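You operate a simulated robot arm through the tools that you are given. There is no shell and no other tool.

Carry out the task below with a simulated two-armed robot. There is one attempt and no reset: what you move stays moved.

TASK
Close down the cover machine: rack out, list cleared, power off.
Fine: the rack stands on the bench, its drawer ends shut; one press of Clear, before power off. Set down upright: purple rack.

It is judged by the outcome, as a careful person would: the job done as asked, and still so three seconds after it is handed in. It fails if anything else is knocked over, pushed out of place, dropped, spilled or broken. A push-on lid holds only when it is set on centred and level and pressed home; a screw cap is set on level and turned clockwise until tight.

THE ROBOT
Two 7-joint arms with fingered hands on one trunk that stands fixed in place. Base frame: the origin is at the foot of the trunk, x ahead of it, y to its left, z up. Lengths are in mm, angles in rad, forces in N, time in s.
The left shoulder is at [42, 163, 1061], the right one opposite. Each reaches about 1215 mm from its shoulder. Payload 4 kg a hand.
The TCP of each hand is the grasp point between the finger pads, 36 mm short of the fingertips. In the tool frame z runs along the fingers and y along their closing line. The gripper opens to 124 mm; its body begins 42 mm behind the TCP. The gripper is a hand of 4 fingers: y runs from the thumb to the fingers, the wrist lies at [-15, -99, -189] in the tool frame.
Orientation is told as [roll, pitch, yaw] about the base's x, y, z axes, in that order, counted from this pose: with the fingers straight down and the wrist toward the robot, the tool's x, y and z point along [0, 1, 0], [1, 0, 0] and [0, 0, -1] of the base frame.

THE INTERFACE
- The arms move only by the tool jog_arm. It takes "left_rows", "right_rows" or both (then of equal length, played together; a hand with none holds still); each is one flat list of numbers, 6 for each row, row after row: the shift along the tool's x, y, z in units of 40 mm (1.0 is 40 mm), then the turn, a rotation vector about the tool's x, y, z in units of 8 degrees (1.0 is 8 degrees). In form: [tx, ty, tz, ax, ay, az, tx, ty, tz, ax, ay, az, ...]. A call has 1 to 20 rows; each row shifts and turns the commanded pose from where the row before left it, along the tool's axes as they then stand. A call with a number of a shift or a turn outside -1 to 1 is refused whole. Each row takes 0.2 s and may step no farther than 50 mm and 0.15 rad from the row before; otherwise, the whole call is refused. Where a pose cannot be reached the arm comes as near as it can. A force on the tool above 40 N (or 10 N above the force at the start of the call, whichever is more), or a blocked arm, ends the call early, and 0.2 s more pass. In this call time passes only in rows, and 0.2 s behind the last. The reply holds the time, the measured pose of the TCP, the force on the tool along the base axes, the opening and the grip force, in the units named above and with some noise, with the torque about the TCP (base axes, N m) and any sound that the robot's microphone picked up.
- Cameras (640 x 400 px; columns grow to the right, rows downward): "scene" is now at [137.4, 6.3, 1331.5]; the picture's right is [0.06, -1.00, -0.01], its down [-0.22, -0.00, -0.98] and it looks along [0.97, 0.06, -0.22] (base axes); focal length 214 px, centre (320, 200). "left" rides on the left gripper at [-75, -86, -123] in its tool frame; the picture's right is [-0.70, -0.34, 0.63], its down [0.64, -0.68, 0.35] and it looks along [0.32, 0.65, 0.69] (tool axes); focal length 275 px, centre (320, 200). "right" rides on the right gripper at [75, -86, -123] in its tool frame; the picture's right is [-0.70, 0.34, -0.63], its down [-0.64, -0.68, 0.35] and it looks along [-0.32, 0.65, 0.69] (tool axes); focal length 275 px, centre (320, 200). There is no depth. A picture from a camera that has moved, and an enlarged one, comes with that camera's place and axes in the base frame and with its lens. The place of the scene camera against the robot may be out by one fixed shift of up to 25 mm in any direction.
- camera(camera): a new picture of that camera. The clock stands still meanwhile.
- lift_body(by): moves the trunk up (or, below 0, down) by that many mm; the arms and the scene camera ride with it, the base frame stays. It gives what a move gives, with no picture.
- curl_fingers(index, middle, ring, thumb_bend, thumb_turn, hand): sets how far each is bent, from 0 (flat) to 1 (curled in); at 0.3 the hand is open as for a grip, at 0.7 the pads meet at the TCP. One left out holds its place. A second passes; each finger stops where it meets its share of the squeeze, and holds until it gets a number again. It is the only way to open and close the hand. It gives what a move gives, with no picture; readings hold the bend of each and the force on the fingers (four entries, about 0 where the hand has none), thumb and palm. thumb_turn goes from beside the hand (0) to across from the fingers (1), as for a grip.
- aim_head(pan, tilt): turns the head with the scene camera to pan (to the left, within 1.501 rad either way) and tilt (down, from -0.506 to 1.204), counted from straight ahead of the robot (the tilt from the chest, where the trunk bows). It gives what a move gives.
- close_up(camera, box): a new picture of the part [left, top, right, bottom] of that camera's present view, enlarged. The clock stands still meanwhile.
- sign_off(): hands the job in; it is judged then, once.

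Nothing tells you positions but the pictures and the camera data. Unless the task says otherwise, let go and move clear before handing in.

The tools are called after ">>>" as a command line: name --argument value ..., lists and objects as JSON in quotes. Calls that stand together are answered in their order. jog_arm: Moves the arms, as the interface text tells. Its arguments: {"type":"object","properties":{"left_rows":{"type":"array","items":{"type":"number"}},"right_rows":{"type":"array","items":{"type":"number"}}},"required":[]} The other tools are called the same way: lift_body (by) moves the trunk up or down; curl_fingers (index, middle, ring, thumb_bend, thumb_turn, hand) moves the fingers one by one; aim_head (pan, tilt) turns the head that bears the scene camera; camera (camera) takes a picture; close_up (camera, box) takes an enlarged picture of a part of a camera's view; sign_off () hands the job in.

At the start:

```text
clock: 0.0
left_eef_pos: [656.6, 331.0, 1383.0]
left_tool_rot: [-0.001, -0.002, 0.0]
left_ft_force: [1.1, -0.1, 0.3]
left_moment: [0.02, 0.03, 0.01]
left_grip_width: 123.6
left_finger_force: 0.0
left_shape: jaw
left_bend: [0.3, 0.3, 0.3, 0.3, 0.98]
left_finger forces: [0.1, 0.0, 0.1, 0.0, 0.0, 0.0]
right_eef_pos: [791.6, -374.2, 1374.1]
right_tool_rot: [0.0, 0.0, 0.001]
right_ft_force: [-0.5, -0.4, -0.1]
right_moment: [-0.03, 0.0, 0.0]
right_grip_width: 123.9
right_finger_force: 0.0
right_shape: jaw
right_bend: [0.3, 0.3, 0.3, 0.3, 0.98]
right_finger forces: [0.1, 0.0, 0.1, 0.1, 0.1, 0.0]
trunk travel left (down, up): [-225.0, 253.0]
head pan, tilt (commanded): [0.065, 0.068]
```

scene: 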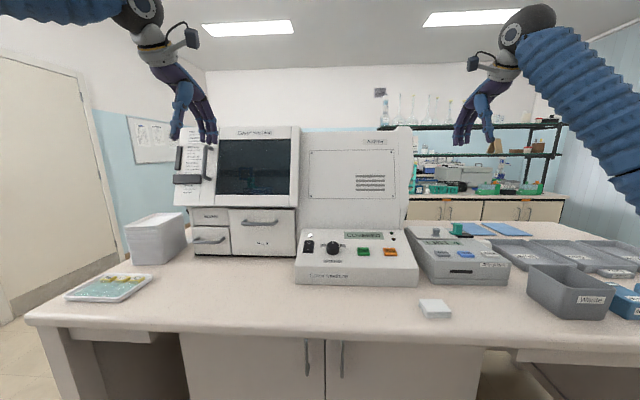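
right: 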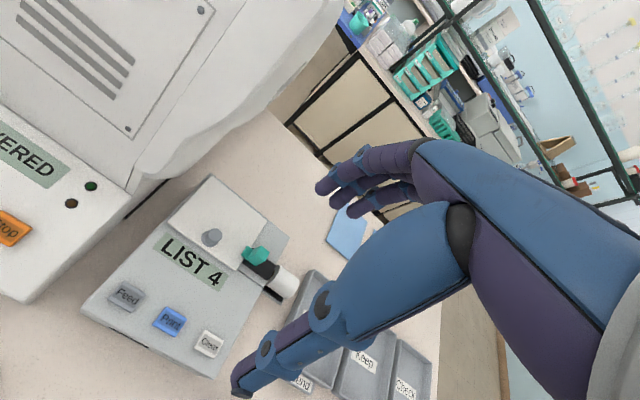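
left: 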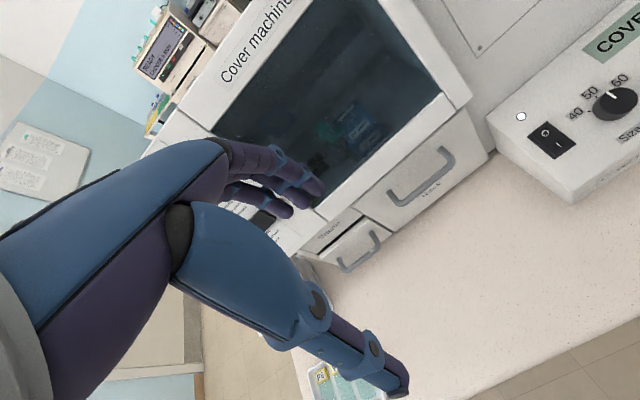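

I see a cover machine with a dark window and drawers, a control panel with knob and rocker switch, and a list printer with Feed/Print/Clear keys. I'll look closer at each before moving.

>>> close_up --camera "scene" --box '[160, 110, 320, 270]'

>>> close_up --camera "scene" --box '[280, 200, 520, 320]'

>>> close_up --camera "right" --box '[0, 100, 320, 400]'

>>> close_up --camera "left" --box '[120, 0, 640, 300]'

```text
2.50 times, centred on (240, 190) of scene
camera zoom: at [137.4, 6.3, 1331.5], right [0.06, -1.0, -0.01], down [-0.22, 0.0, -0.98], along [0.97, 0.06, -0.22], focal length 536 px, centre (520, 225)
```

zoom: 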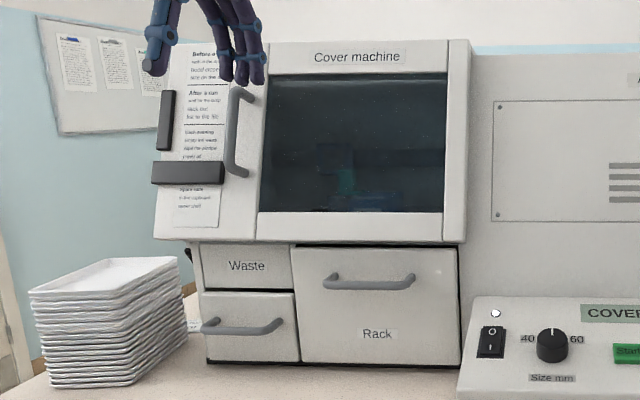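

```text
2.67 times, centred on (400, 260) of scene
camera zoom: at [137.4, 6.3, 1331.5], right [0.06, -1.0, -0.01], down [-0.22, 0.0, -0.98], along [0.97, 0.06, -0.22], focal length 572 px, centre (107, 40)
```

zoom: 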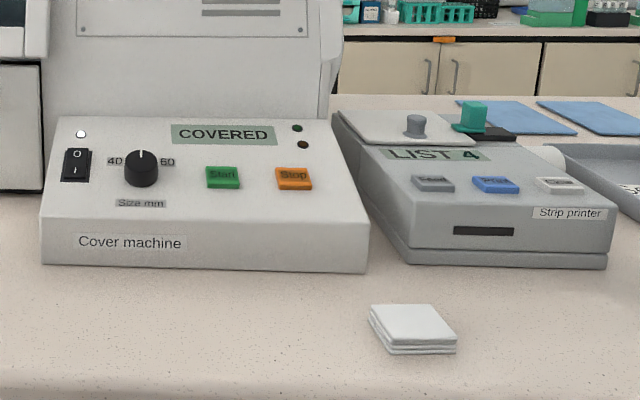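

```text
1.33 times, centred on (160, 250) of right
camera zoom: at [703.9, -298.4, 1497.4], right [0.34, -0.7, 0.63], down [-0.68, -0.64, -0.35], along [0.65, -0.32, -0.69], focal length 367 px, centre (533, 133)
```

zoom: 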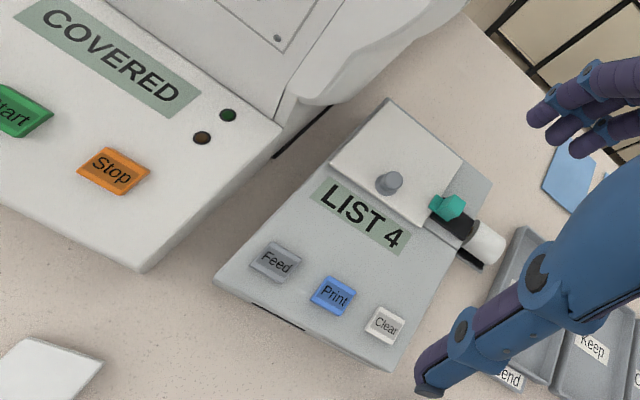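

```text
1.23 times, centred on (380, 150) of left
camera zoom: at [569.5, 254.4, 1505.4], right [-0.34, -0.7, -0.63], down [-0.68, 0.64, -0.35], along [0.65, 0.32, -0.69], focal length 339 px, centre (246, 262)
```

zoom: 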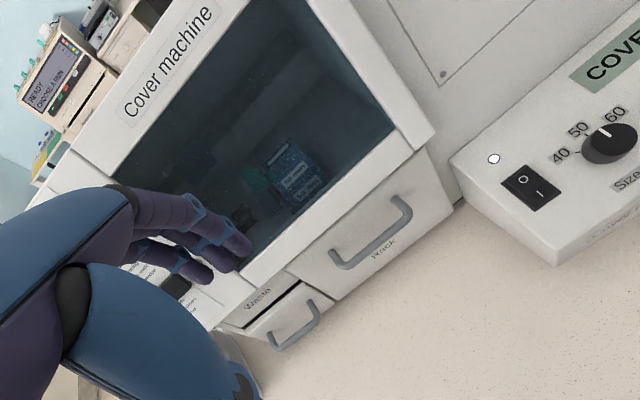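

The instruction sheet on the machine's left panel may matter, and the rack drawer has a bar handle. I'll zoom in to read the sheet and see the drawer handles better.

>>> close_up --camera "scene" --box '[170, 125, 220, 210]'

>>> close_up --camera "scene" --box '[185, 195, 305, 265]'

>>> close_up --camera "left" --box '[280, 60, 400, 160]'

>>> close_up --camera "scene" --box '[210, 130, 300, 200]'

```text
4.71 times, centred on (195, 168) of scene
camera zoom: at [137.4, 6.3, 1331.5], right [0.06, -1.0, -0.01], down [-0.22, 0.0, -0.98], along [0.97, 0.06, -0.22], focal length 1009 px, centre (908, 353)
```

zoom: 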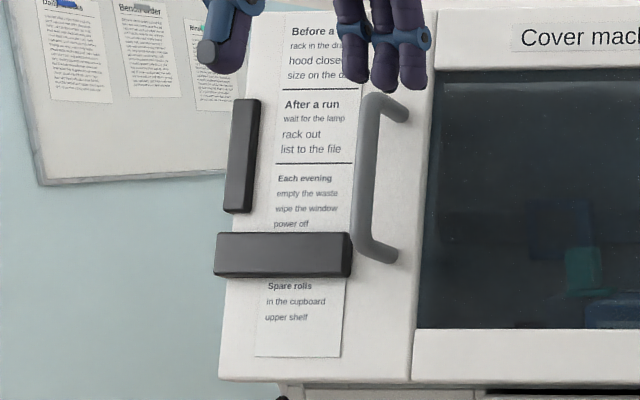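

```text
5.33 times, centred on (245, 230) of scene
camera zoom: at [137.4, 6.3, 1331.5], right [0.06, -1.0, -0.01], down [-0.22, 0.0, -0.98], along [0.97, 0.06, -0.22], focal length 1144 px, centre (720, 40)
```

zoom: 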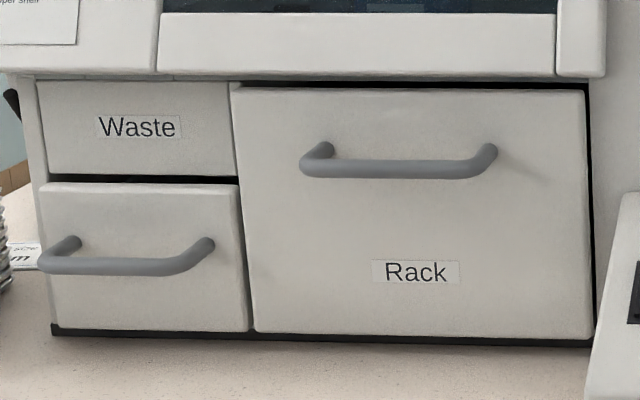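

```text
4.00 times, centred on (340, 110) of left
camera zoom: at [569.5, 254.4, 1505.4], right [-0.34, -0.7, -0.63], down [-0.68, 0.64, -0.35], along [0.65, 0.32, -0.69], focal length 1101 px, centre (240, 560)
```

zoom: 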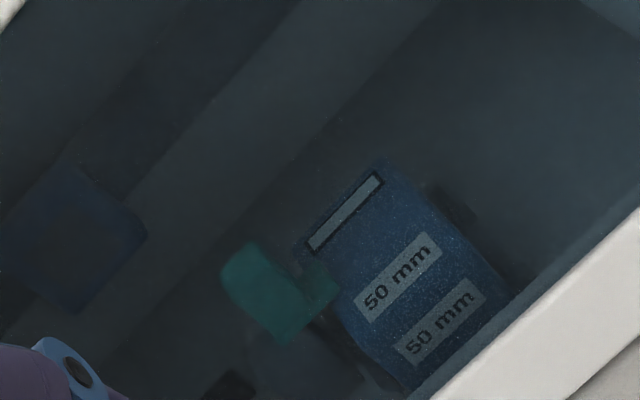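

```text
5.71 times, centred on (255, 165) of scene
camera zoom: at [137.4, 6.3, 1331.5], right [0.06, -1.0, -0.01], down [-0.22, 0.0, -0.98], along [0.97, 0.06, -0.22], focal length 1226 px, centre (691, 400)
```

zoom: 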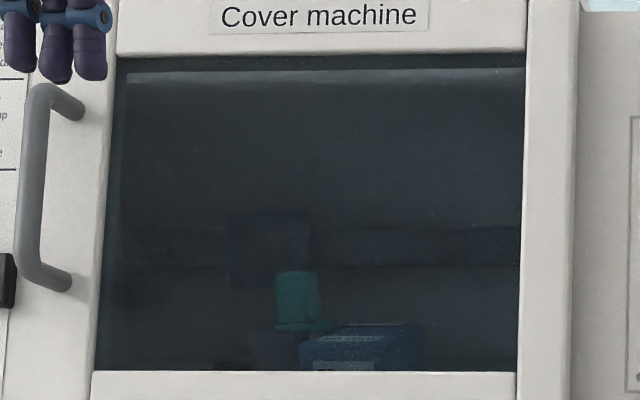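

The display reads COVERED and the power lamp is on, so the run is finished. I take the rack drawer handle to be near (809, 255, 1105), the rocker near (783, 85, 1035), and the bench top at z≈950. I'll tilt the head down for a better view of the work area.

>>> aim_head --pan 0.25 --tilt 0.45

>>> camera --camera "scene"

```text
clock: 0.9
left_eef_pos: [656.4, 329.7, 1382.5]
left_tool_rot: [0.0, 0.0, 0.0]
left_ft_force: [0.6, 0.3, -0.3]
left_moment: [0.0, 0.02, -0.03]
left_grip_width: 123.6
left_finger_force: 0.0
left_shape: jaw
left_bend: [0.3, 0.3, 0.3, 0.3, 0.98]
left_finger forces: [0.0, 0.0, 0.1, 0.0, 0.0, 0.0]
right_eef_pos: [791.7, -373.9, 1373.8]
right_tool_rot: [0.001, 0.0, -0.002]
right_ft_force: [-0.7, -0.3, 0.2]
right_moment: [0.02, 0.0, -0.01]
right_grip_width: 123.9
right_finger_force: 0.1
right_shape: jaw
right_bend: [0.3, 0.3, 0.3, 0.3, 0.98]
right_finger forces: [0.1, 0.1, 0.1, 0.0, 0.0, 0.0]
trunk travel left (down, up): [-225.0, 253.0]
head pan, tilt (commanded): [0.25, 0.45]
```

```text
taken
camera scene: at [129.8, 23.0, 1296.8], right [0.24, -0.97, -0.04], down [-0.55, -0.11, -0.83], along [0.8, 0.22, -0.56], focal length 214 px, centre (320, 200)
```

scene: 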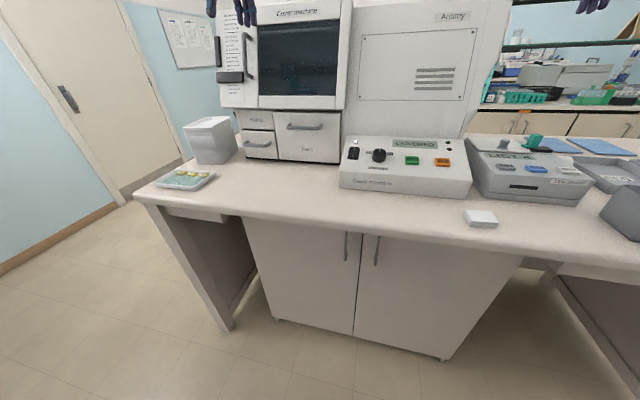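

The view shows the Rack drawer, the empty bench in front of it, and clear space before the control panel. I'll bring the left hand down in front of the drawer to get a closer view.

>>> jog_arm --left_rows '[-0.35, -0.28, 0.915, 0, 0, 0, -0.35, -0.28, 0.915, 0, 0, 0, -0.35, -0.28, 0.915, 0, 0, 0, -0.35, -0.28, 0.915, 0, 0, 0, -0.35, -0.28, 0.915, 0, 0, 0]'

>>> camera --camera "left"

>>> aim_head --pan 0.3 --tilt 0.2

>>> camera --camera "scene"

```text
clock: 2.1
left_eef_pos: [599.8, 259.2, 1201.5]
left_tool_rot: [0.0, -0.002, 0.0]
left_ft_force: [-0.3, -0.2, 0.2]
left_moment: [-0.01, 0.02, 0.01]
left_grip_width: 123.7
left_finger_force: 0.1
left_shape: jaw
left_bend: [0.3, 0.3, 0.3, 0.3, 0.98]
left_finger forces: [0.0, 0.0, 0.1, 0.0, 0.1, 0.0]
right_eef_pos: [790.9, -374.1, 1374.5]
right_tool_rot: [0.0, 0.0, -0.001]
right_ft_force: [-0.3, -0.3, 0.0]
right_moment: [0.03, 0.03, -0.01]
right_grip_width: 123.9
right_finger_force: 0.1
right_shape: jaw
right_bend: [0.3, 0.3, 0.3, 0.3, 0.98]
right_finger forces: [0.1, 0.0, 0.0, 0.0, 0.0, 0.1]
trunk travel left (down, up): [-225.0, 253.0]
head pan, tilt (commanded): [0.25, 0.45]
```

```text
taken
camera left: at [512.9, 183.1, 1323.5], right [-0.34, -0.7, -0.63], down [-0.68, 0.64, -0.35], along [0.65, 0.32, -0.69], focal length 275 px, centre (320, 200)
```

left: 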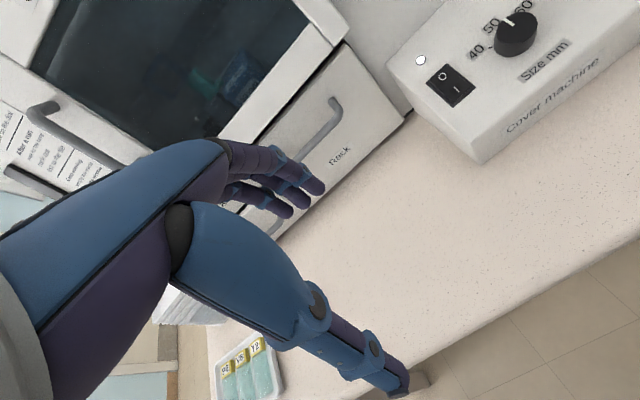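

```text
clock: 2.8
left_eef_pos: [599.8, 258.5, 1200.9]
left_tool_rot: [-0.001, -0.001, 0.0]
left_ft_force: [-0.3, -0.9, -0.5]
left_moment: [-0.01, 0.0, -0.06]
left_grip_width: 123.8
left_finger_force: 0.0
left_shape: jaw
left_bend: [0.3, 0.3, 0.3, 0.3, 0.98]
left_finger forces: [0.0, 0.1, 0.0, 0.0, 0.1, 0.0]
right_eef_pos: [790.8, -375.5, 1374.3]
right_tool_rot: [-0.003, 0.0, -0.001]
right_ft_force: [-0.6, -0.8, -0.1]
right_moment: [-0.02, 0.0, 0.0]
right_grip_width: 123.5
right_finger_force: 0.0
right_shape: jaw
right_bend: [0.3, 0.3, 0.3, 0.3, 0.98]
right_finger forces: [0.0, 0.0, 0.0, 0.0, 0.0, 0.1]
trunk travel left (down, up): [-225.0, 253.0]
head pan, tilt (commanded): [0.3, 0.201]
```

```text
taken
camera scene: at [133.3, 27.9, 1319.6], right [0.29, -0.96, -0.05], down [-0.34, -0.06, -0.94], along [0.89, 0.29, -0.34], focal length 214 px, centre (320, 200)
```

scene: 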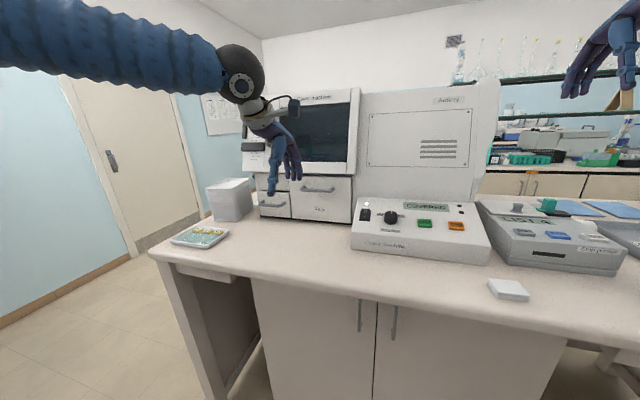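

The left camera now sees the Rack drawer handle clearly. I'll enlarge it to measure the handle and the hood lip above it.

>>> close_up --camera "left" --box '[200, 40, 420, 200]'

>>> close_up --camera "scene" --box '[230, 80, 380, 240]'

```text
2.50 times, centred on (310, 120) of left
camera zoom: at [513.1, 183.5, 1324.0], right [-0.34, -0.7, -0.63], down [-0.68, 0.64, -0.35], along [0.65, 0.32, -0.69], focal length 688 px, centre (345, 400)
```

zoom: 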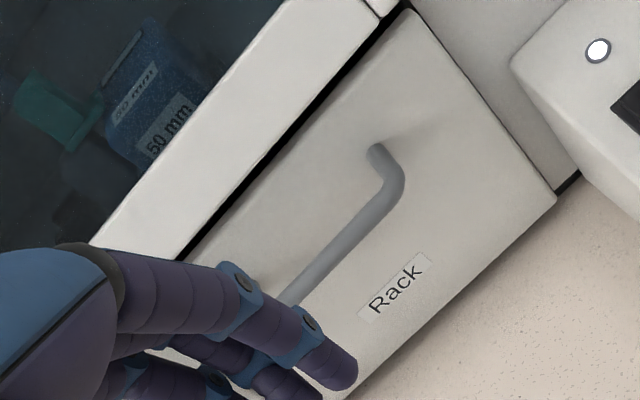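

```text
2.50 times, centred on (305, 160) of scene
camera zoom: at [133.3, 27.9, 1319.6], right [0.29, -0.96, -0.05], down [-0.34, -0.06, -0.94], along [0.89, 0.29, -0.34], focal length 536 px, centre (358, 300)
```

zoom: 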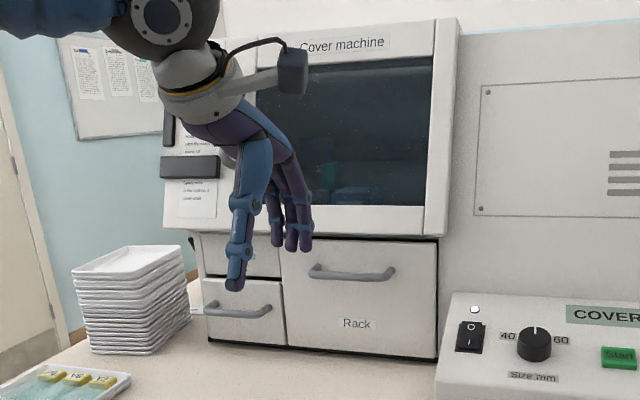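

The drawer handle bar runs along y, from y≈208 to 320, at about (832, 264, 1085). The drawer face is at x≈868. I'll pitch the left hand so its fingers point forward, then half-close the fingers before approaching.

>>> jog_arm --left_rows '[0, 0, 0, -1, 0, 0, 0, 0, 0, -1, 0, 0, 0, 0, 0, -1, 0, 0, 0, 0, 0, -1, 0, 0, 0, 0, 0, -1, 0, 0, 0, 0, 0, -1, 0, 0, 0, 0, 0, -1, 0, 0, 0, 0, 0, -1, 0, 0, 0, 0, 0, -1, 0, 0]'

>>> curl_fingers --hand "left" --index 0.48 --middle 0.48 --ring 0.48 --thumb_bend 0.4

>>> camera --camera "left"

>>> camera --camera "scene"

```text
clock: 4.8
left_eef_pos: [618.1, 261.7, 1205.7]
left_tool_rot: [-0.003, -1.258, 0.003]
left_ft_force: [0.4, -0.4, -0.3]
left_moment: [-0.02, 0.05, -0.01]
left_grip_width: 123.8
left_finger_force: 0.1
left_shape: jaw
left_bend: [0.3, 0.3, 0.3, 0.3, 0.98]
left_finger forces: [0.0, 0.0, 0.0, 0.1, 0.0, 0.1]
left hand out of reach, approached as far as the arm can: row 8, 9
right_eef_pos: [791.9, -372.5, 1373.3]
right_tool_rot: [0.0, 0.002, 0.0]
right_ft_force: [0.4, 0.3, 0.6]
right_moment: [0.01, 0.03, 0.01]
right_grip_width: 123.7
right_finger_force: 0.0
right_shape: jaw
right_bend: [0.3, 0.3, 0.3, 0.3, 0.98]
right_finger forces: [0.0, 0.0, 0.0, 0.1, 0.1, 0.0]
trunk travel left (down, up): [-225.0, 253.0]
head pan, tilt (commanded): [0.3, 0.201]
```

```text
clock: 5.8
left_eef_pos: [615.7, 261.0, 1206.5]
left_tool_rot: [0.0, -1.256, 0.001]
left_ft_force: [0.3, 0.3, 0.2]
left_moment: [0.02, 0.0, -0.01]
left_grip_width: 80.8
left_finger_force: 0.0
left_shape: fingers
left_bend: [0.48, 0.48, 0.48, 0.4, 0.98]
left_finger forces: [0.0, 0.0, 0.0, 0.0, 0.0, 0.0]
right_eef_pos: [791.5, -375.7, 1374.3]
right_tool_rot: [0.0, 0.001, 0.0]
right_ft_force: [0.0, 0.0, 0.0]
right_moment: [-0.03, -0.03, 0.0]
right_grip_width: 123.5
right_finger_force: 0.1
right_shape: jaw
right_bend: [0.3, 0.3, 0.3, 0.3, 0.98]
right_finger forces: [0.0, 0.0, 0.0, 0.0, 0.0, 0.0]
trunk travel left (down, up): [-225.0, 253.0]
head pan, tilt (commanded): [0.3, 0.201]
```

```text
taken
camera left: at [472.5, 185.7, 1162.3], right [0.5, -0.7, -0.52], down [0.12, 0.64, -0.76], along [0.86, 0.32, 0.4], focal length 275 px, centre (320, 200)
```

left: 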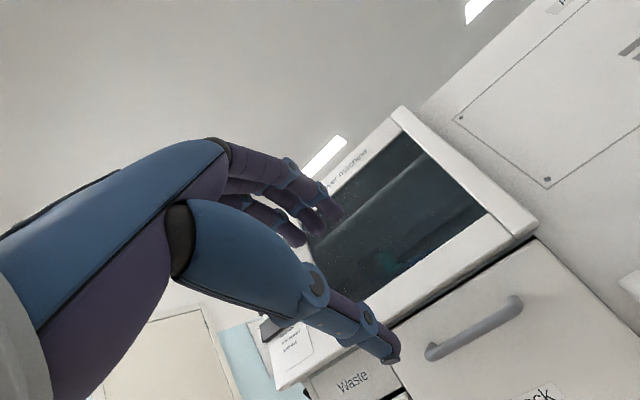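

```text
taken
camera scene: at [133.2, 27.9, 1319.7], right [0.29, -0.96, -0.05], down [-0.34, -0.06, -0.94], along [0.89, 0.29, -0.34], focal length 214 px, centre (320, 200)
```

scene: 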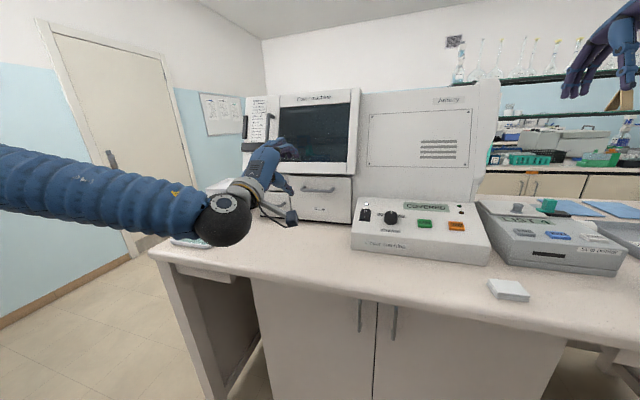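

The last rows of the turn were out of reach because the arm was folded too tightly. Raising the trunk gives the left arm more room for the pull and a better view into the drawer.

>>> lift_body --by 200

>>> jog_arm --left_rows '[0.01, -0.809, 0.542, 0, 0, 0, 0.01, -0.809, 0.542, 0, 0, 0, 0.01, -0.809, 0.542, 0, 0, 0, 0.01, -0.809, 0.542, 0, 0, 0, 0.01, -0.809, 0.542, 0, 0, 0, 0.01, -0.809, 0.542, 0, 0, 0, 0.01, -0.809, 0.542, 0, 0, 0]'

>>> camera --camera "left"

>>> aim_head --pan 0.3 --tilt 0.4

>>> camera --camera "scene"

```text
clock: 8.0
left_eef_pos: [617.2, 260.2, 1405.0]
left_tool_rot: [-0.003, -1.256, 0.001]
left_ft_force: [-0.2, -0.7, 0.5]
left_moment: [0.02, 0.04, -0.01]
left_grip_width: 81.3
left_finger_force: 0.1
left_shape: fingers
left_bend: [0.48, 0.48, 0.48, 0.4, 0.98]
left_finger forces: [0.0, 0.0, 0.0, 0.0, 0.0, 0.1]
right_eef_pos: [792.1, -373.9, 1573.4]
right_tool_rot: [0.0, -0.002, 0.0]
right_ft_force: [-0.5, -0.4, -1.0]
right_moment: [0.03, 0.02, -0.01]
right_grip_width: 123.5
right_finger_force: 0.1
right_shape: jaw
right_bend: [0.3, 0.3, 0.3, 0.3, 0.98]
right_finger forces: [0.0, 0.1, 0.0, 0.0, 0.1, 0.0]
trunk travel left (down, up): [-425.0, 53.0]
head pan, tilt (commanded): [0.3, 0.201]
```

```text
clock: 9.6
left_eef_pos: [694.1, 263.0, 1143.3]
left_tool_rot: [0.001, -1.257, 0.001]
left_ft_force: [0.2, 0.2, 0.1]
left_moment: [-0.01, -0.02, 0.0]
left_grip_width: 81.0
left_finger_force: 0.0
left_shape: fingers
left_bend: [0.48, 0.48, 0.48, 0.4, 0.98]
left_finger forces: [0.0, 0.1, 0.1, 0.0, 0.1, 0.0]
right_eef_pos: [793.0, -375.1, 1573.1]
right_tool_rot: [0.0, 0.002, 0.002]
right_ft_force: [-0.3, 0.0, 0.8]
right_moment: [-0.03, 0.03, 0.04]
right_grip_width: 123.9
right_finger_force: 0.2
right_shape: jaw
right_bend: [0.3, 0.3, 0.3, 0.3, 0.98]
right_finger forces: [0.0, 0.1, 0.1, 0.1, 0.1, 0.0]
trunk travel left (down, up): [-425.0, 53.0]
head pan, tilt (commanded): [0.3, 0.201]
```

```text
taken
camera left: at [550.3, 187.3, 1100.1], right [0.5, -0.7, -0.52], down [0.12, 0.64, -0.76], along [0.86, 0.32, 0.4], focal length 275 px, centre (320, 200)
```

left: 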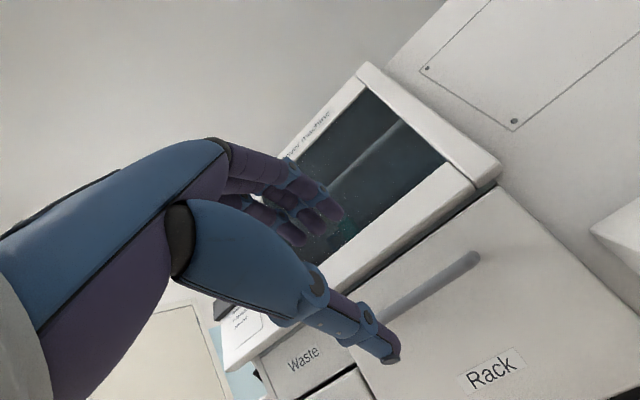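

```text
clock: 10.3
left_eef_pos: [694.2, 263.3, 1144.8]
left_tool_rot: [-0.001, -1.258, 0.002]
left_ft_force: [-0.1, -0.5, 0.0]
left_moment: [0.01, 0.03, -0.01]
left_grip_width: 80.6
left_finger_force: 0.1
left_shape: fingers
left_bend: [0.48, 0.48, 0.48, 0.4, 0.98]
left_finger forces: [0.0, 0.0, 0.0, 0.0, 0.1, 0.1]
right_eef_pos: [791.3, -373.1, 1574.3]
right_tool_rot: [-0.001, 0.001, 0.0]
right_ft_force: [-0.5, 0.0, 0.9]
right_moment: [0.05, -0.03, -0.02]
right_grip_width: 123.5
right_finger_force: 0.0
right_shape: jaw
right_bend: [0.3, 0.3, 0.3, 0.3, 0.98]
right_finger forces: [0.1, 0.1, 0.1, 0.1, 0.1, 0.0]
trunk travel left (down, up): [-425.0, 53.0]
head pan, tilt (commanded): [0.3, 0.4]
```

```text
taken
camera scene: at [64.5, 28.1, 1522.7], right [0.3, -0.96, 0.0], down [-0.38, -0.12, -0.92], along [0.88, 0.27, -0.4], focal length 214 px, centre (320, 200)
```

scene: 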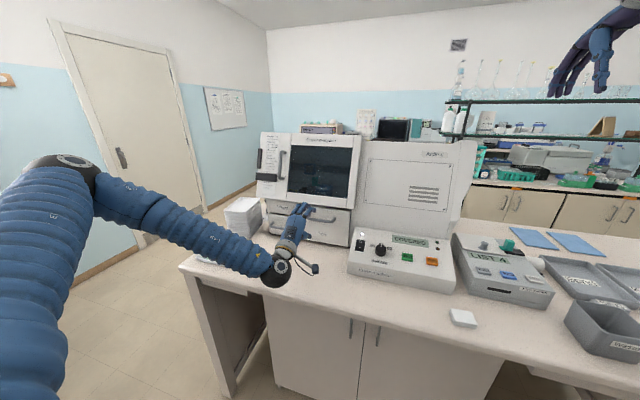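

The handle measurement agrees: bar at about (832, 264, 1085). I need to know how far the hood lip sticks out above the handle before going in, so I'll zoom in there.

>>> close_up --camera "left" --box '[300, 100, 560, 300]'

>>> close_up --camera "scene" --box '[240, 120, 380, 260]'

```text
2.00 times, centred on (430, 200) of left
camera zoom: at [548.9, 187.9, 1101.2], right [0.5, -0.7, -0.52], down [0.12, 0.64, -0.76], along [0.86, 0.32, 0.4], focal length 551 px, centre (100, 200)
```

zoom: 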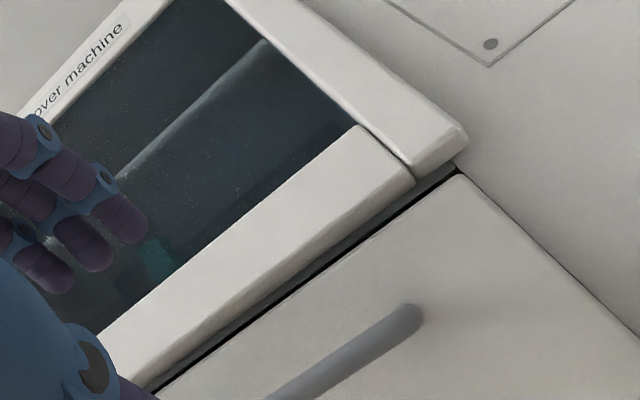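

```text
2.86 times, centred on (310, 190) of scene
camera zoom: at [64.5, 28.1, 1522.7], right [0.3, -0.96, 0.0], down [-0.38, -0.12, -0.92], along [0.88, 0.27, -0.4], focal length 613 px, centre (349, 229)
```

zoom: 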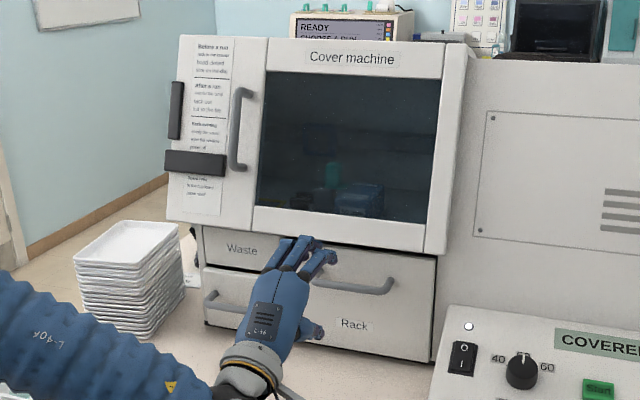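

The lip is roughly flush with the drawer face and sits well above the handle. I'll narrow the fingers a bit more, then advance so the bar lies between fingers and thumb.

>>> curl_fingers --hand "left" --index 0.54 --middle 0.54 --ring 0.54 --thumb_bend 0.5

>>> jog_arm --left_rows '[0.03, -0.33, 0.6, 0, 0, 0, 0, 0, 0.9, 0, 0, 0, 0, 0, 0.9, 0, 0, 0]'

>>> close_up --camera "left" --box '[220, 130, 540, 400]'

>>> close_up --camera "scene" --box '[240, 120, 380, 260]'

```text
clock: 11.3
left_eef_pos: [692.6, 263.2, 1144.7]
left_tool_rot: [-0.001, -1.257, 0.002]
left_ft_force: [-0.7, -0.1, 0.4]
left_moment: [0.03, -0.01, 0.02]
left_grip_width: 56.1
left_finger_force: 0.0
left_shape: fingers
left_bend: [0.54, 0.54, 0.54, 0.5, 0.98]
left_finger forces: [0.0, 0.1, 0.0, 0.1, 0.0, 0.0]
right_eef_pos: [791.5, -374.2, 1574.2]
right_tool_rot: [-0.001, 0.001, 0.0]
right_ft_force: [0.1, -0.2, 0.5]
right_moment: [-0.02, -0.02, 0.0]
right_grip_width: 123.7
right_finger_force: 0.1
right_shape: jaw
right_bend: [0.3, 0.3, 0.3, 0.3, 0.98]
right_finger forces: [0.0, 0.1, 0.0, 0.0, 0.0, 0.0]
trunk travel left (down, up): [-425.0, 53.0]
head pan, tilt (commanded): [0.3, 0.4]
```

```text
clock: 12.1
left_eef_pos: [778.0, 262.9, 1100.9]
left_tool_rot: [-0.001, -1.257, 0.0]
left_ft_force: [0.1, -0.7, -0.6]
left_moment: [-0.02, 0.01, -0.01]
left_grip_width: 55.8
left_finger_force: 0.1
left_shape: fingers
left_bend: [0.54, 0.54, 0.54, 0.5, 0.98]
left_finger forces: [0.0, 0.0, 0.1, 0.0, 0.0, 0.1]
right_eef_pos: [792.2, -375.0, 1573.1]
right_tool_rot: [0.002, 0.001, 0.0]
right_ft_force: [0.8, 0.7, -0.1]
right_moment: [0.0, 0.0, 0.0]
right_grip_width: 123.9
right_finger_force: 0.0
right_shape: jaw
right_bend: [0.3, 0.3, 0.3, 0.3, 0.98]
right_finger forces: [0.0, 0.0, 0.0, 0.0, 0.0, 0.0]
trunk travel left (down, up): [-425.0, 53.0]
head pan, tilt (commanded): [0.3, 0.4]
```

```text
1.48 times, centred on (380, 265) of left
camera zoom: at [633.5, 189.1, 1056.9], right [0.5, -0.7, -0.52], down [0.12, 0.65, -0.76], along [0.86, 0.32, 0.4], focal length 408 px, centre (231, 104)
```

zoom: 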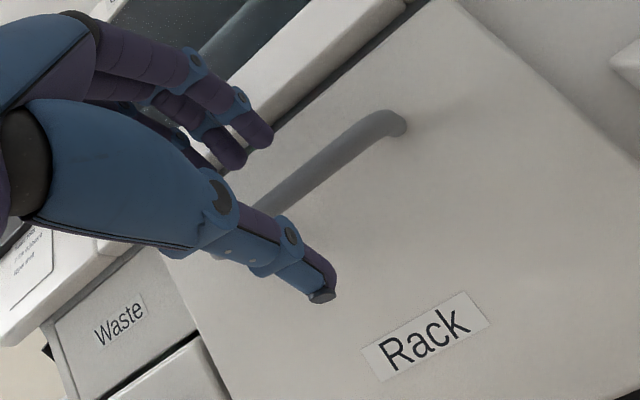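

```text
2.86 times, centred on (310, 190) of scene
camera zoom: at [65.8, 27.1, 1522.6], right [0.3, -0.96, 0.0], down [-0.38, -0.11, -0.92], along [0.88, 0.27, -0.4], focal length 613 px, centre (349, 229)
```

zoom: 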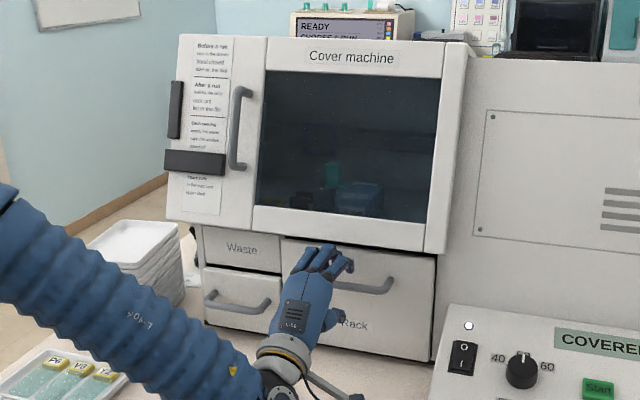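

The bar sits between the thumb below and the fingers above. The handle's centre is at about y=271, so I'll shift slightly left, advance about 36 mm more and close the grip.

>>> jog_arm --left_rows '[0.2, 0.03, 0.3, 0, 0, 0, 0, 0, 0.3, 0, 0, 0, 0, 0, 0.3, 0, 0, 0]'

>>> close_up --camera "left" --box '[220, 130, 540, 400]'

>>> close_up --camera "scene" --box '[270, 170, 350, 240]'

```text
clock: 12.9
left_eef_pos: [811.4, 273.4, 1092.1]
left_tool_rot: [-0.002, -1.259, 0.0]
left_ft_force: [-5.8, -2.3, 0.4]
left_moment: [0.04, -0.1, -0.1]
left_grip_width: 53.0
left_finger_force: 2.2
left_shape: fingers
left_bend: [0.55, 0.54, 0.54, 0.5, 0.98]
left_finger forces: [4.6, 0.8, 0.0, 0.0, 0.0, 0.1]
right_eef_pos: [789.2, -375.2, 1574.9]
right_tool_rot: [-0.001, 0.0, 0.001]
right_ft_force: [-0.8, -0.9, -0.2]
right_moment: [0.02, 0.02, 0.01]
right_grip_width: 123.6
right_finger_force: 0.0
right_shape: jaw
right_bend: [0.3, 0.3, 0.3, 0.3, 0.98]
right_finger forces: [0.1, 0.0, 0.0, 0.1, 0.0, 0.0]
trunk travel left (down, up): [-425.0, 53.0]
head pan, tilt (commanded): [0.3, 0.4]
```

```text
1.48 times, centred on (380, 265) of left
camera zoom: at [666.8, 197.5, 1048.5], right [0.5, -0.7, -0.52], down [0.12, 0.64, -0.76], along [0.86, 0.32, 0.4], focal length 408 px, centre (231, 104)
```

zoom: 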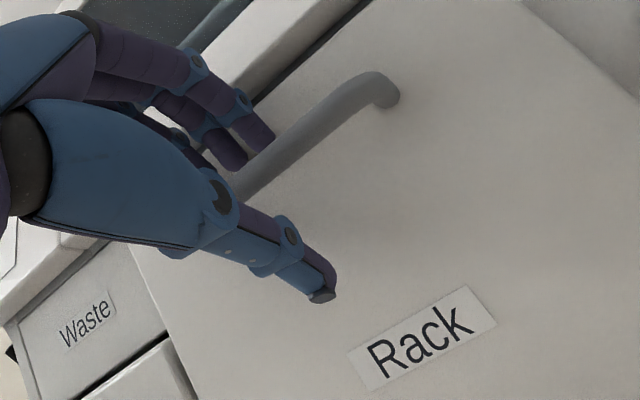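

```text
5.71 times, centred on (310, 205) of scene
camera zoom: at [63.0, 27.4, 1522.8], right [0.3, -0.96, 0.0], down [-0.38, -0.11, -0.92], along [0.88, 0.27, -0.4], focal length 1226 px, centre (377, 171)
```

zoom: 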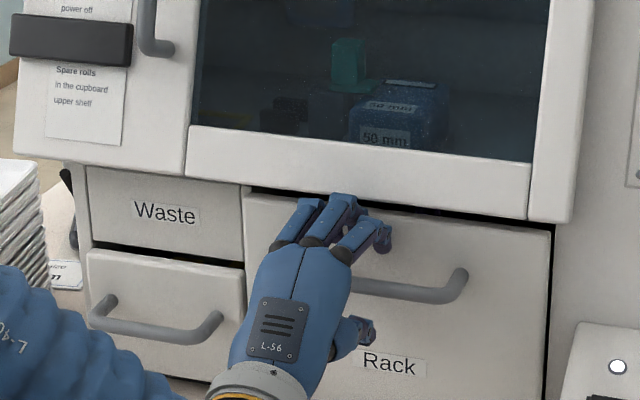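

The index fingertip is lightly touching the drawer face and the hand sits a little left of the handle's centre. I'll back off 5 mm, shift right 10 mm, then close on the bar.

>>> jog_arm --left_rows '[0, 0, -0.12, 0, 0, 0, -0.25, 0, 0, 0, 0, 0]'

>>> curl_fingers --hand "left" --index 0.75 --middle 0.75 --ring 0.75 --thumb_bend 0.72

>>> close_up --camera "left" --box '[220, 130, 540, 400]'

>>> close_up --camera "scene" --box '[270, 170, 350, 240]'

```text
clock: 13.5
left_eef_pos: [809.2, 261.7, 1092.2]
left_tool_rot: [0.003, -1.257, -0.001]
left_ft_force: [-0.8, -0.6, 0.2]
left_moment: [-0.01, -0.04, 0.01]
left_grip_width: 55.4
left_finger_force: 0.0
left_shape: fingers
left_bend: [0.54, 0.54, 0.54, 0.5, 0.98]
left_finger forces: [0.1, 0.0, 0.0, 0.0, 0.0, 0.0]
right_eef_pos: [791.2, -374.8, 1573.6]
right_tool_rot: [0.001, 0.0, 0.001]
right_ft_force: [0.1, -0.1, -0.9]
right_moment: [-0.01, 0.0, -0.01]
right_grip_width: 123.8
right_finger_force: 0.1
right_shape: jaw
right_bend: [0.3, 0.3, 0.3, 0.3, 0.98]
right_finger forces: [0.0, 0.0, 0.0, 0.1, 0.0, 0.1]
trunk travel left (down, up): [-425.0, 53.0]
head pan, tilt (commanded): [0.3, 0.4]
```

```text
clock: 14.5
left_eef_pos: [809.9, 262.9, 1092.3]
left_tool_rot: [0.0, -1.254, 0.0]
left_ft_force: [2.0, -0.1, -8.0]
left_moment: [0.24, 0.12, -0.48]
left_grip_width: 7.3
left_finger_force: 28.0
left_shape: fingers
left_bend: [0.73, 0.73, 0.72, 0.66, 0.97]
left_finger forces: [9.8, 7.5, 10.5, 0.0, 28.9, 0.0]
right_eef_pos: [790.9, -374.5, 1574.1]
right_tool_rot: [0.001, 0.001, -0.001]
right_ft_force: [-0.7, -0.1, -0.4]
right_moment: [-0.01, -0.01, -0.01]
right_grip_width: 123.7
right_finger_force: 0.0
right_shape: jaw
right_bend: [0.3, 0.3, 0.3, 0.3, 0.98]
right_finger forces: [0.0, 0.0, 0.0, 0.1, 0.1, 0.0]
trunk travel left (down, up): [-425.0, 53.0]
head pan, tilt (commanded): [0.3, 0.4]
```

```text
1.48 times, centred on (380, 265) of left
camera zoom: at [665.1, 187.3, 1047.6], right [0.5, -0.7, -0.52], down [0.12, 0.64, -0.76], along [0.86, 0.32, 0.4], focal length 408 px, centre (231, 104)
```

zoom: 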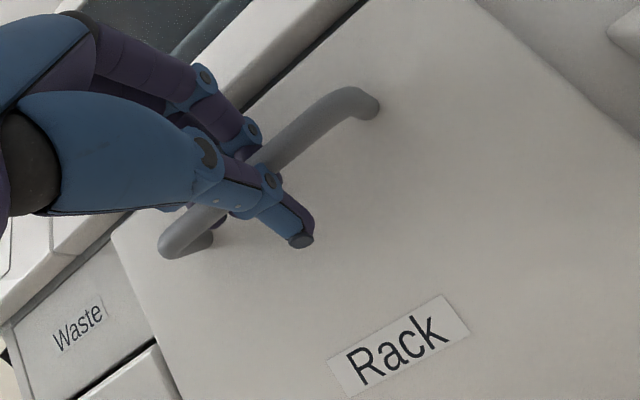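

```text
5.71 times, centred on (310, 205) of scene
camera zoom: at [65.9, 28.0, 1522.5], right [0.3, -0.96, 0.0], down [-0.38, -0.12, -0.92], along [0.88, 0.27, -0.4], focal length 1226 px, centre (377, 171)
```

zoom: 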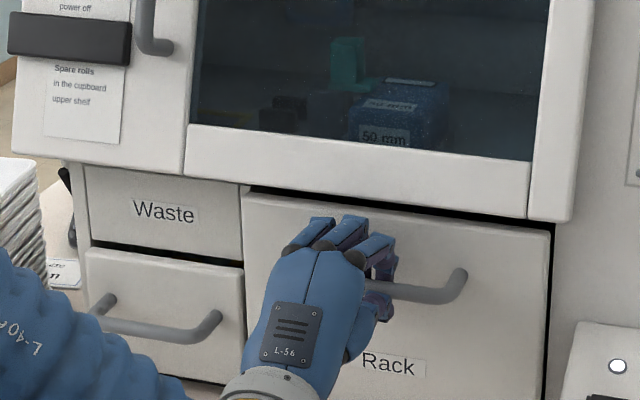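

All three fingers and the thumb grip the bar. Now I'll pull gently toward the robot.

>>> jog_arm --left_rows '[0, -0.077, -0.238, 0, 0, 0, 0, -0.116, -0.357, 0, 0, 0, 0, -0.116, -0.357, 0, 0, 0, 0, -0.116, -0.357, 0, 0, 0]'

>>> close_up --camera "scene" --box '[240, 140, 380, 260]'

```text
clock: 15.5
left_eef_pos: [753.4, 263.2, 1092.8]
left_tool_rot: [0.001, -1.258, 0.0]
left_ft_force: [-0.4, -4.4, -9.4]
left_moment: [0.19, 0.12, -0.6]
left_grip_width: 7.5
left_finger_force: 28.3
left_shape: fingers
left_bend: [0.73, 0.73, 0.72, 0.66, 0.97]
left_finger forces: [9.3, 7.1, 10.5, 0.0, 29.8, 0.1]
right_eef_pos: [791.9, -374.7, 1574.8]
right_tool_rot: [0.0, 0.001, -0.001]
right_ft_force: [-0.5, 0.6, 0.2]
right_moment: [-0.02, -0.01, -0.01]
right_grip_width: 123.7
right_finger_force: 0.0
right_shape: jaw
right_bend: [0.3, 0.3, 0.3, 0.3, 0.98]
right_finger forces: [0.0, 0.0, 0.1, 0.0, 0.1, 0.1]
trunk travel left (down, up): [-425.0, 53.0]
head pan, tilt (commanded): [0.3, 0.4]
```

```text
3.33 times, centred on (310, 200) of scene
camera zoom: at [65.3, 27.7, 1522.6], right [0.3, -0.96, 0.0], down [-0.38, -0.11, -0.92], along [0.88, 0.27, -0.4], focal length 715 px, centre (353, 200)
```

zoom: 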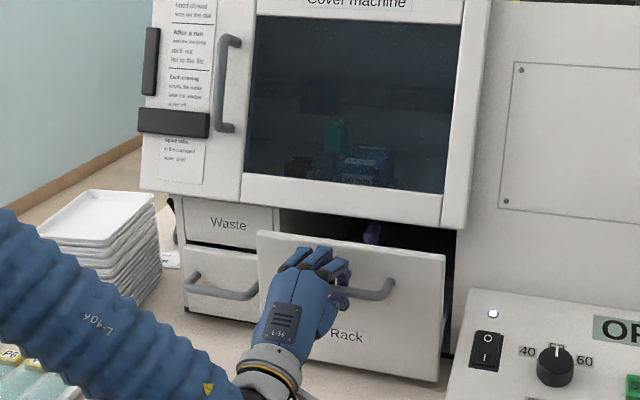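

The drawer is sliding out and something purple shows behind the front. The display has changed to OPEN. I'll keep pulling.

>>> jog_arm --left_rows '[0, -0.116, -0.357, 0, 0, 0, 0, -0.116, -0.357, 0, 0, 0, 0, -0.116, -0.357, 0, 0, 0, 0, -0.116, -0.357, 0, 0, 0, 0, -0.116, -0.357, 0, 0, 0, 0, -0.116, -0.357, 0, 0, 0]'

>>> close_up --camera "scene" --box '[240, 140, 380, 260]'

```text
clock: 16.9
left_eef_pos: [663.8, 262.1, 1091.4]
left_tool_rot: [0.0, -1.257, 0.0]
left_ft_force: [-1.4, -5.0, -13.9]
left_moment: [0.15, 0.16, -0.56]
left_grip_width: 8.0
left_finger_force: 28.2
left_shape: fingers
left_bend: [0.73, 0.73, 0.72, 0.66, 0.97]
left_finger forces: [9.0, 7.5, 10.7, 0.0, 30.0, 0.0]
right_eef_pos: [790.7, -375.3, 1572.5]
right_tool_rot: [-0.001, 0.0, 0.001]
right_ft_force: [0.3, 0.5, 1.1]
right_moment: [0.02, -0.03, 0.0]
right_grip_width: 123.9
right_finger_force: 0.2
right_shape: jaw
right_bend: [0.3, 0.3, 0.3, 0.3, 0.98]
right_finger forces: [0.1, 0.1, 0.0, 0.0, 0.0, 0.1]
trunk travel left (down, up): [-425.0, 53.0]
head pan, tilt (commanded): [0.3, 0.4]
```

```text
3.33 times, centred on (310, 200) of scene
camera zoom: at [65.4, 27.5, 1522.6], right [0.3, -0.96, 0.0], down [-0.38, -0.11, -0.92], along [0.88, 0.27, -0.4], focal length 715 px, centre (353, 200)
```

zoom: 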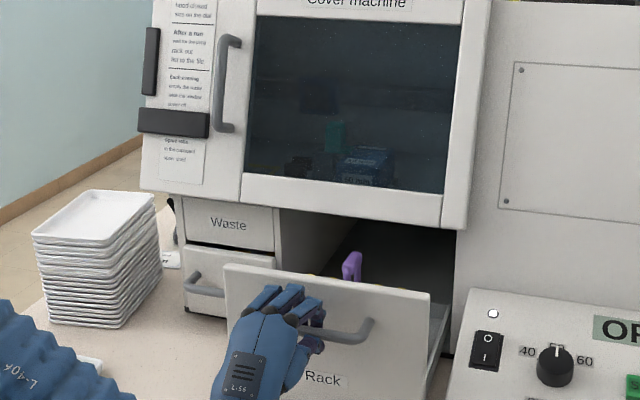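

The purple rack's thin handle is now visible in the drawer. I'll pull further in smaller steps until there's enough room.

>>> jog_arm --left_rows '[0, -0.116, -0.357, 0, 0, 0, 0, -0.116, -0.357, 0, 0, 0, 0, -0.116, -0.357, 0, 0, 0, 0, -0.077, -0.238, 0, 0, 0, 0, -0.077, -0.238, 0, 0, 0]'

>>> close_up --camera "scene" --box '[220, 140, 380, 280]'

```text
clock: 18.1
left_eef_pos: [609.9, 263.3, 1090.5]
left_tool_rot: [0.01, -1.254, -0.006]
left_ft_force: [27.1, -4.9, -11.8]
left_moment: [0.14, 0.15, -0.55]
left_grip_width: 6.7
left_finger_force: 28.9
left_shape: fingers
left_bend: [0.73, 0.73, 0.71, 0.67, 0.97]
left_finger forces: [13.7, 12.0, 13.5, 0.0, 17.5, 0.0]
right_eef_pos: [794.4, -375.2, 1573.7]
right_tool_rot: [0.0, 0.001, -0.001]
right_ft_force: [-0.3, 0.4, -0.2]
right_moment: [0.0, 0.01, 0.02]
right_grip_width: 123.6
right_finger_force: 0.1
right_shape: jaw
right_bend: [0.3, 0.3, 0.3, 0.3, 0.98]
right_finger forces: [0.1, 0.0, 0.0, 0.0, 0.0, 0.1]
trunk travel left (down, up): [-425.0, 53.0]
head pan, tilt (commanded): [0.3, 0.4]
stopped in row 5 (left hand): the force on the tool passed its limit at 42 N (the readings are from after the stop); the commanded pose is now the measured one
```

```text
2.86 times, centred on (300, 210) of scene
camera zoom: at [68.0, 27.5, 1522.5], right [0.3, -0.96, 0.0], down [-0.38, -0.11, -0.92], along [0.88, 0.27, -0.4], focal length 613 px, centre (377, 171)
```

zoom: 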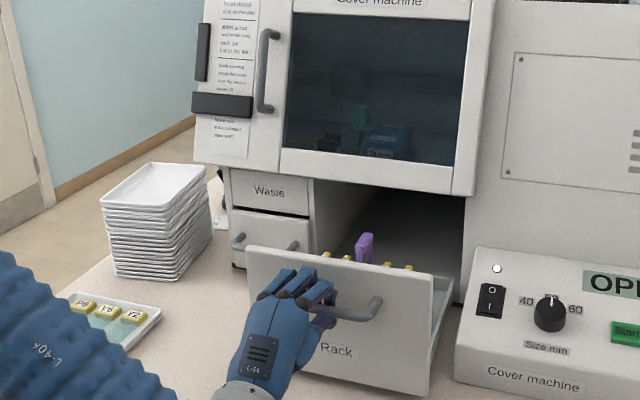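

The drawer has reached its stop, about 200 mm out, and the rack inside has a thin purple handle standing up. I'll open the hand and back off the bar.

>>> jog_arm --left_rows '[0, 0.02, 0.07, 0, 0, 0]'

>>> curl_fingers --hand "left" --index 0.5 --middle 0.5 --ring 0.5 --thumb_bend 0.45

>>> jog_arm --left_rows '[0, 0, -0.25, 0, 0, 0, 0, 0, -0.25, 0, 0, 0, 0, 0, -0.25, 0, 0, 0, 0, 0, -0.25, 0, 0, 0]'

>>> close_up --camera "scene" --box '[220, 140, 380, 280]'

>>> camera --camera "left"

```text
clock: 18.5
left_eef_pos: [610.1, 263.5, 1090.6]
left_tool_rot: [0.006, -1.258, -0.004]
left_ft_force: [14.5, -3.7, -14.4]
left_moment: [0.11, 0.17, -0.55]
left_grip_width: 7.5
left_finger_force: 28.2
left_shape: fingers
left_bend: [0.73, 0.73, 0.71, 0.66, 0.97]
left_finger forces: [11.0, 10.3, 11.8, 0.1, 23.6, 0.1]
right_eef_pos: [792.8, -374.9, 1573.9]
right_tool_rot: [-0.001, 0.003, 0.001]
right_ft_force: [0.4, 1.0, -0.3]
right_moment: [0.01, -0.04, 0.03]
right_grip_width: 123.6
right_finger_force: 0.1
right_shape: jaw
right_bend: [0.3, 0.3, 0.3, 0.3, 0.98]
right_finger forces: [0.0, 0.1, 0.0, 0.0, 0.0, 0.0]
trunk travel left (down, up): [-425.0, 53.0]
head pan, tilt (commanded): [0.3, 0.4]
```

```text
clock: 19.5
left_eef_pos: [608.4, 263.9, 1092.6]
left_tool_rot: [0.007, -1.259, -0.001]
left_ft_force: [-1.6, -0.1, -0.3]
left_moment: [-0.02, -0.06, -0.01]
left_grip_width: 69.8
left_finger_force: 0.6
left_shape: fingers
left_bend: [0.5, 0.5, 0.5, 0.45, 0.97]
left_finger forces: [1.1, 0.1, 0.0, 0.1, 0.0, 0.0]
right_eef_pos: [792.0, -375.3, 1575.3]
right_tool_rot: [-0.002, 0.0, -0.001]
right_ft_force: [-0.6, 0.1, 0.3]
right_moment: [0.02, 0.0, 0.01]
right_grip_width: 123.6
right_finger_force: 0.0
right_shape: jaw
right_bend: [0.3, 0.3, 0.3, 0.3, 0.98]
right_finger forces: [0.0, 0.0, 0.0, 0.1, 0.0, 0.0]
trunk travel left (down, up): [-425.0, 53.0]
head pan, tilt (commanded): [0.3, 0.4]
```

```text
clock: 20.5
left_eef_pos: [570.4, 264.3, 1105.1]
left_tool_rot: [0.003, -1.26, 0.0]
left_ft_force: [0.4, -0.3, 0.1]
left_moment: [-0.02, 0.01, 0.01]
left_grip_width: 69.8
left_finger_force: 0.0
left_shape: fingers
left_bend: [0.5, 0.5, 0.5, 0.45, 0.97]
left_finger forces: [0.0, 0.0, 0.0, 0.1, 0.1, 0.1]
right_eef_pos: [791.7, -374.3, 1574.2]
right_tool_rot: [-0.001, 0.0, 0.0]
right_ft_force: [-0.5, 0.2, 0.5]
right_moment: [-0.01, -0.01, 0.01]
right_grip_width: 123.8
right_finger_force: 0.0
right_shape: jaw
right_bend: [0.3, 0.3, 0.3, 0.3, 0.98]
right_finger forces: [0.0, 0.0, 0.0, 0.0, 0.0, 0.1]
trunk travel left (down, up): [-425.0, 53.0]
head pan, tilt (commanded): [0.3, 0.4]
```

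```text
2.86 times, centred on (300, 210) of scene
camera zoom: at [64.6, 28.1, 1522.7], right [0.3, -0.96, 0.0], down [-0.38, -0.12, -0.92], along [0.88, 0.27, -0.4], focal length 613 px, centre (377, 171)
```

zoom: 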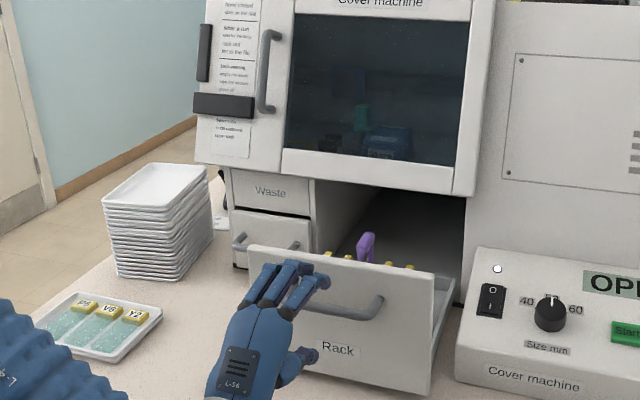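

```text
taken
camera left: at [426.4, 188.4, 1061.7], right [0.5, -0.69, -0.52], down [0.12, 0.65, -0.75], along [0.86, 0.32, 0.41], focal length 275 px, centre (320, 200)
```

left: 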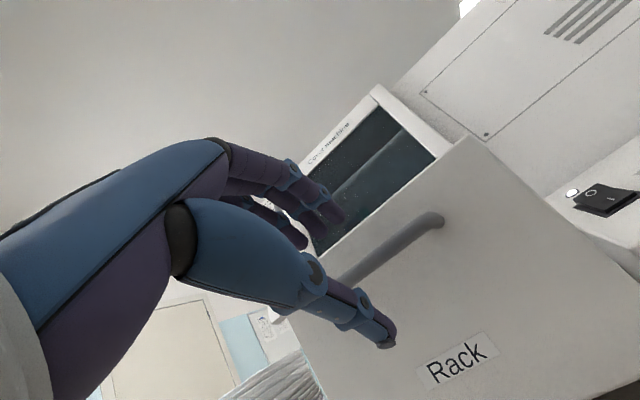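

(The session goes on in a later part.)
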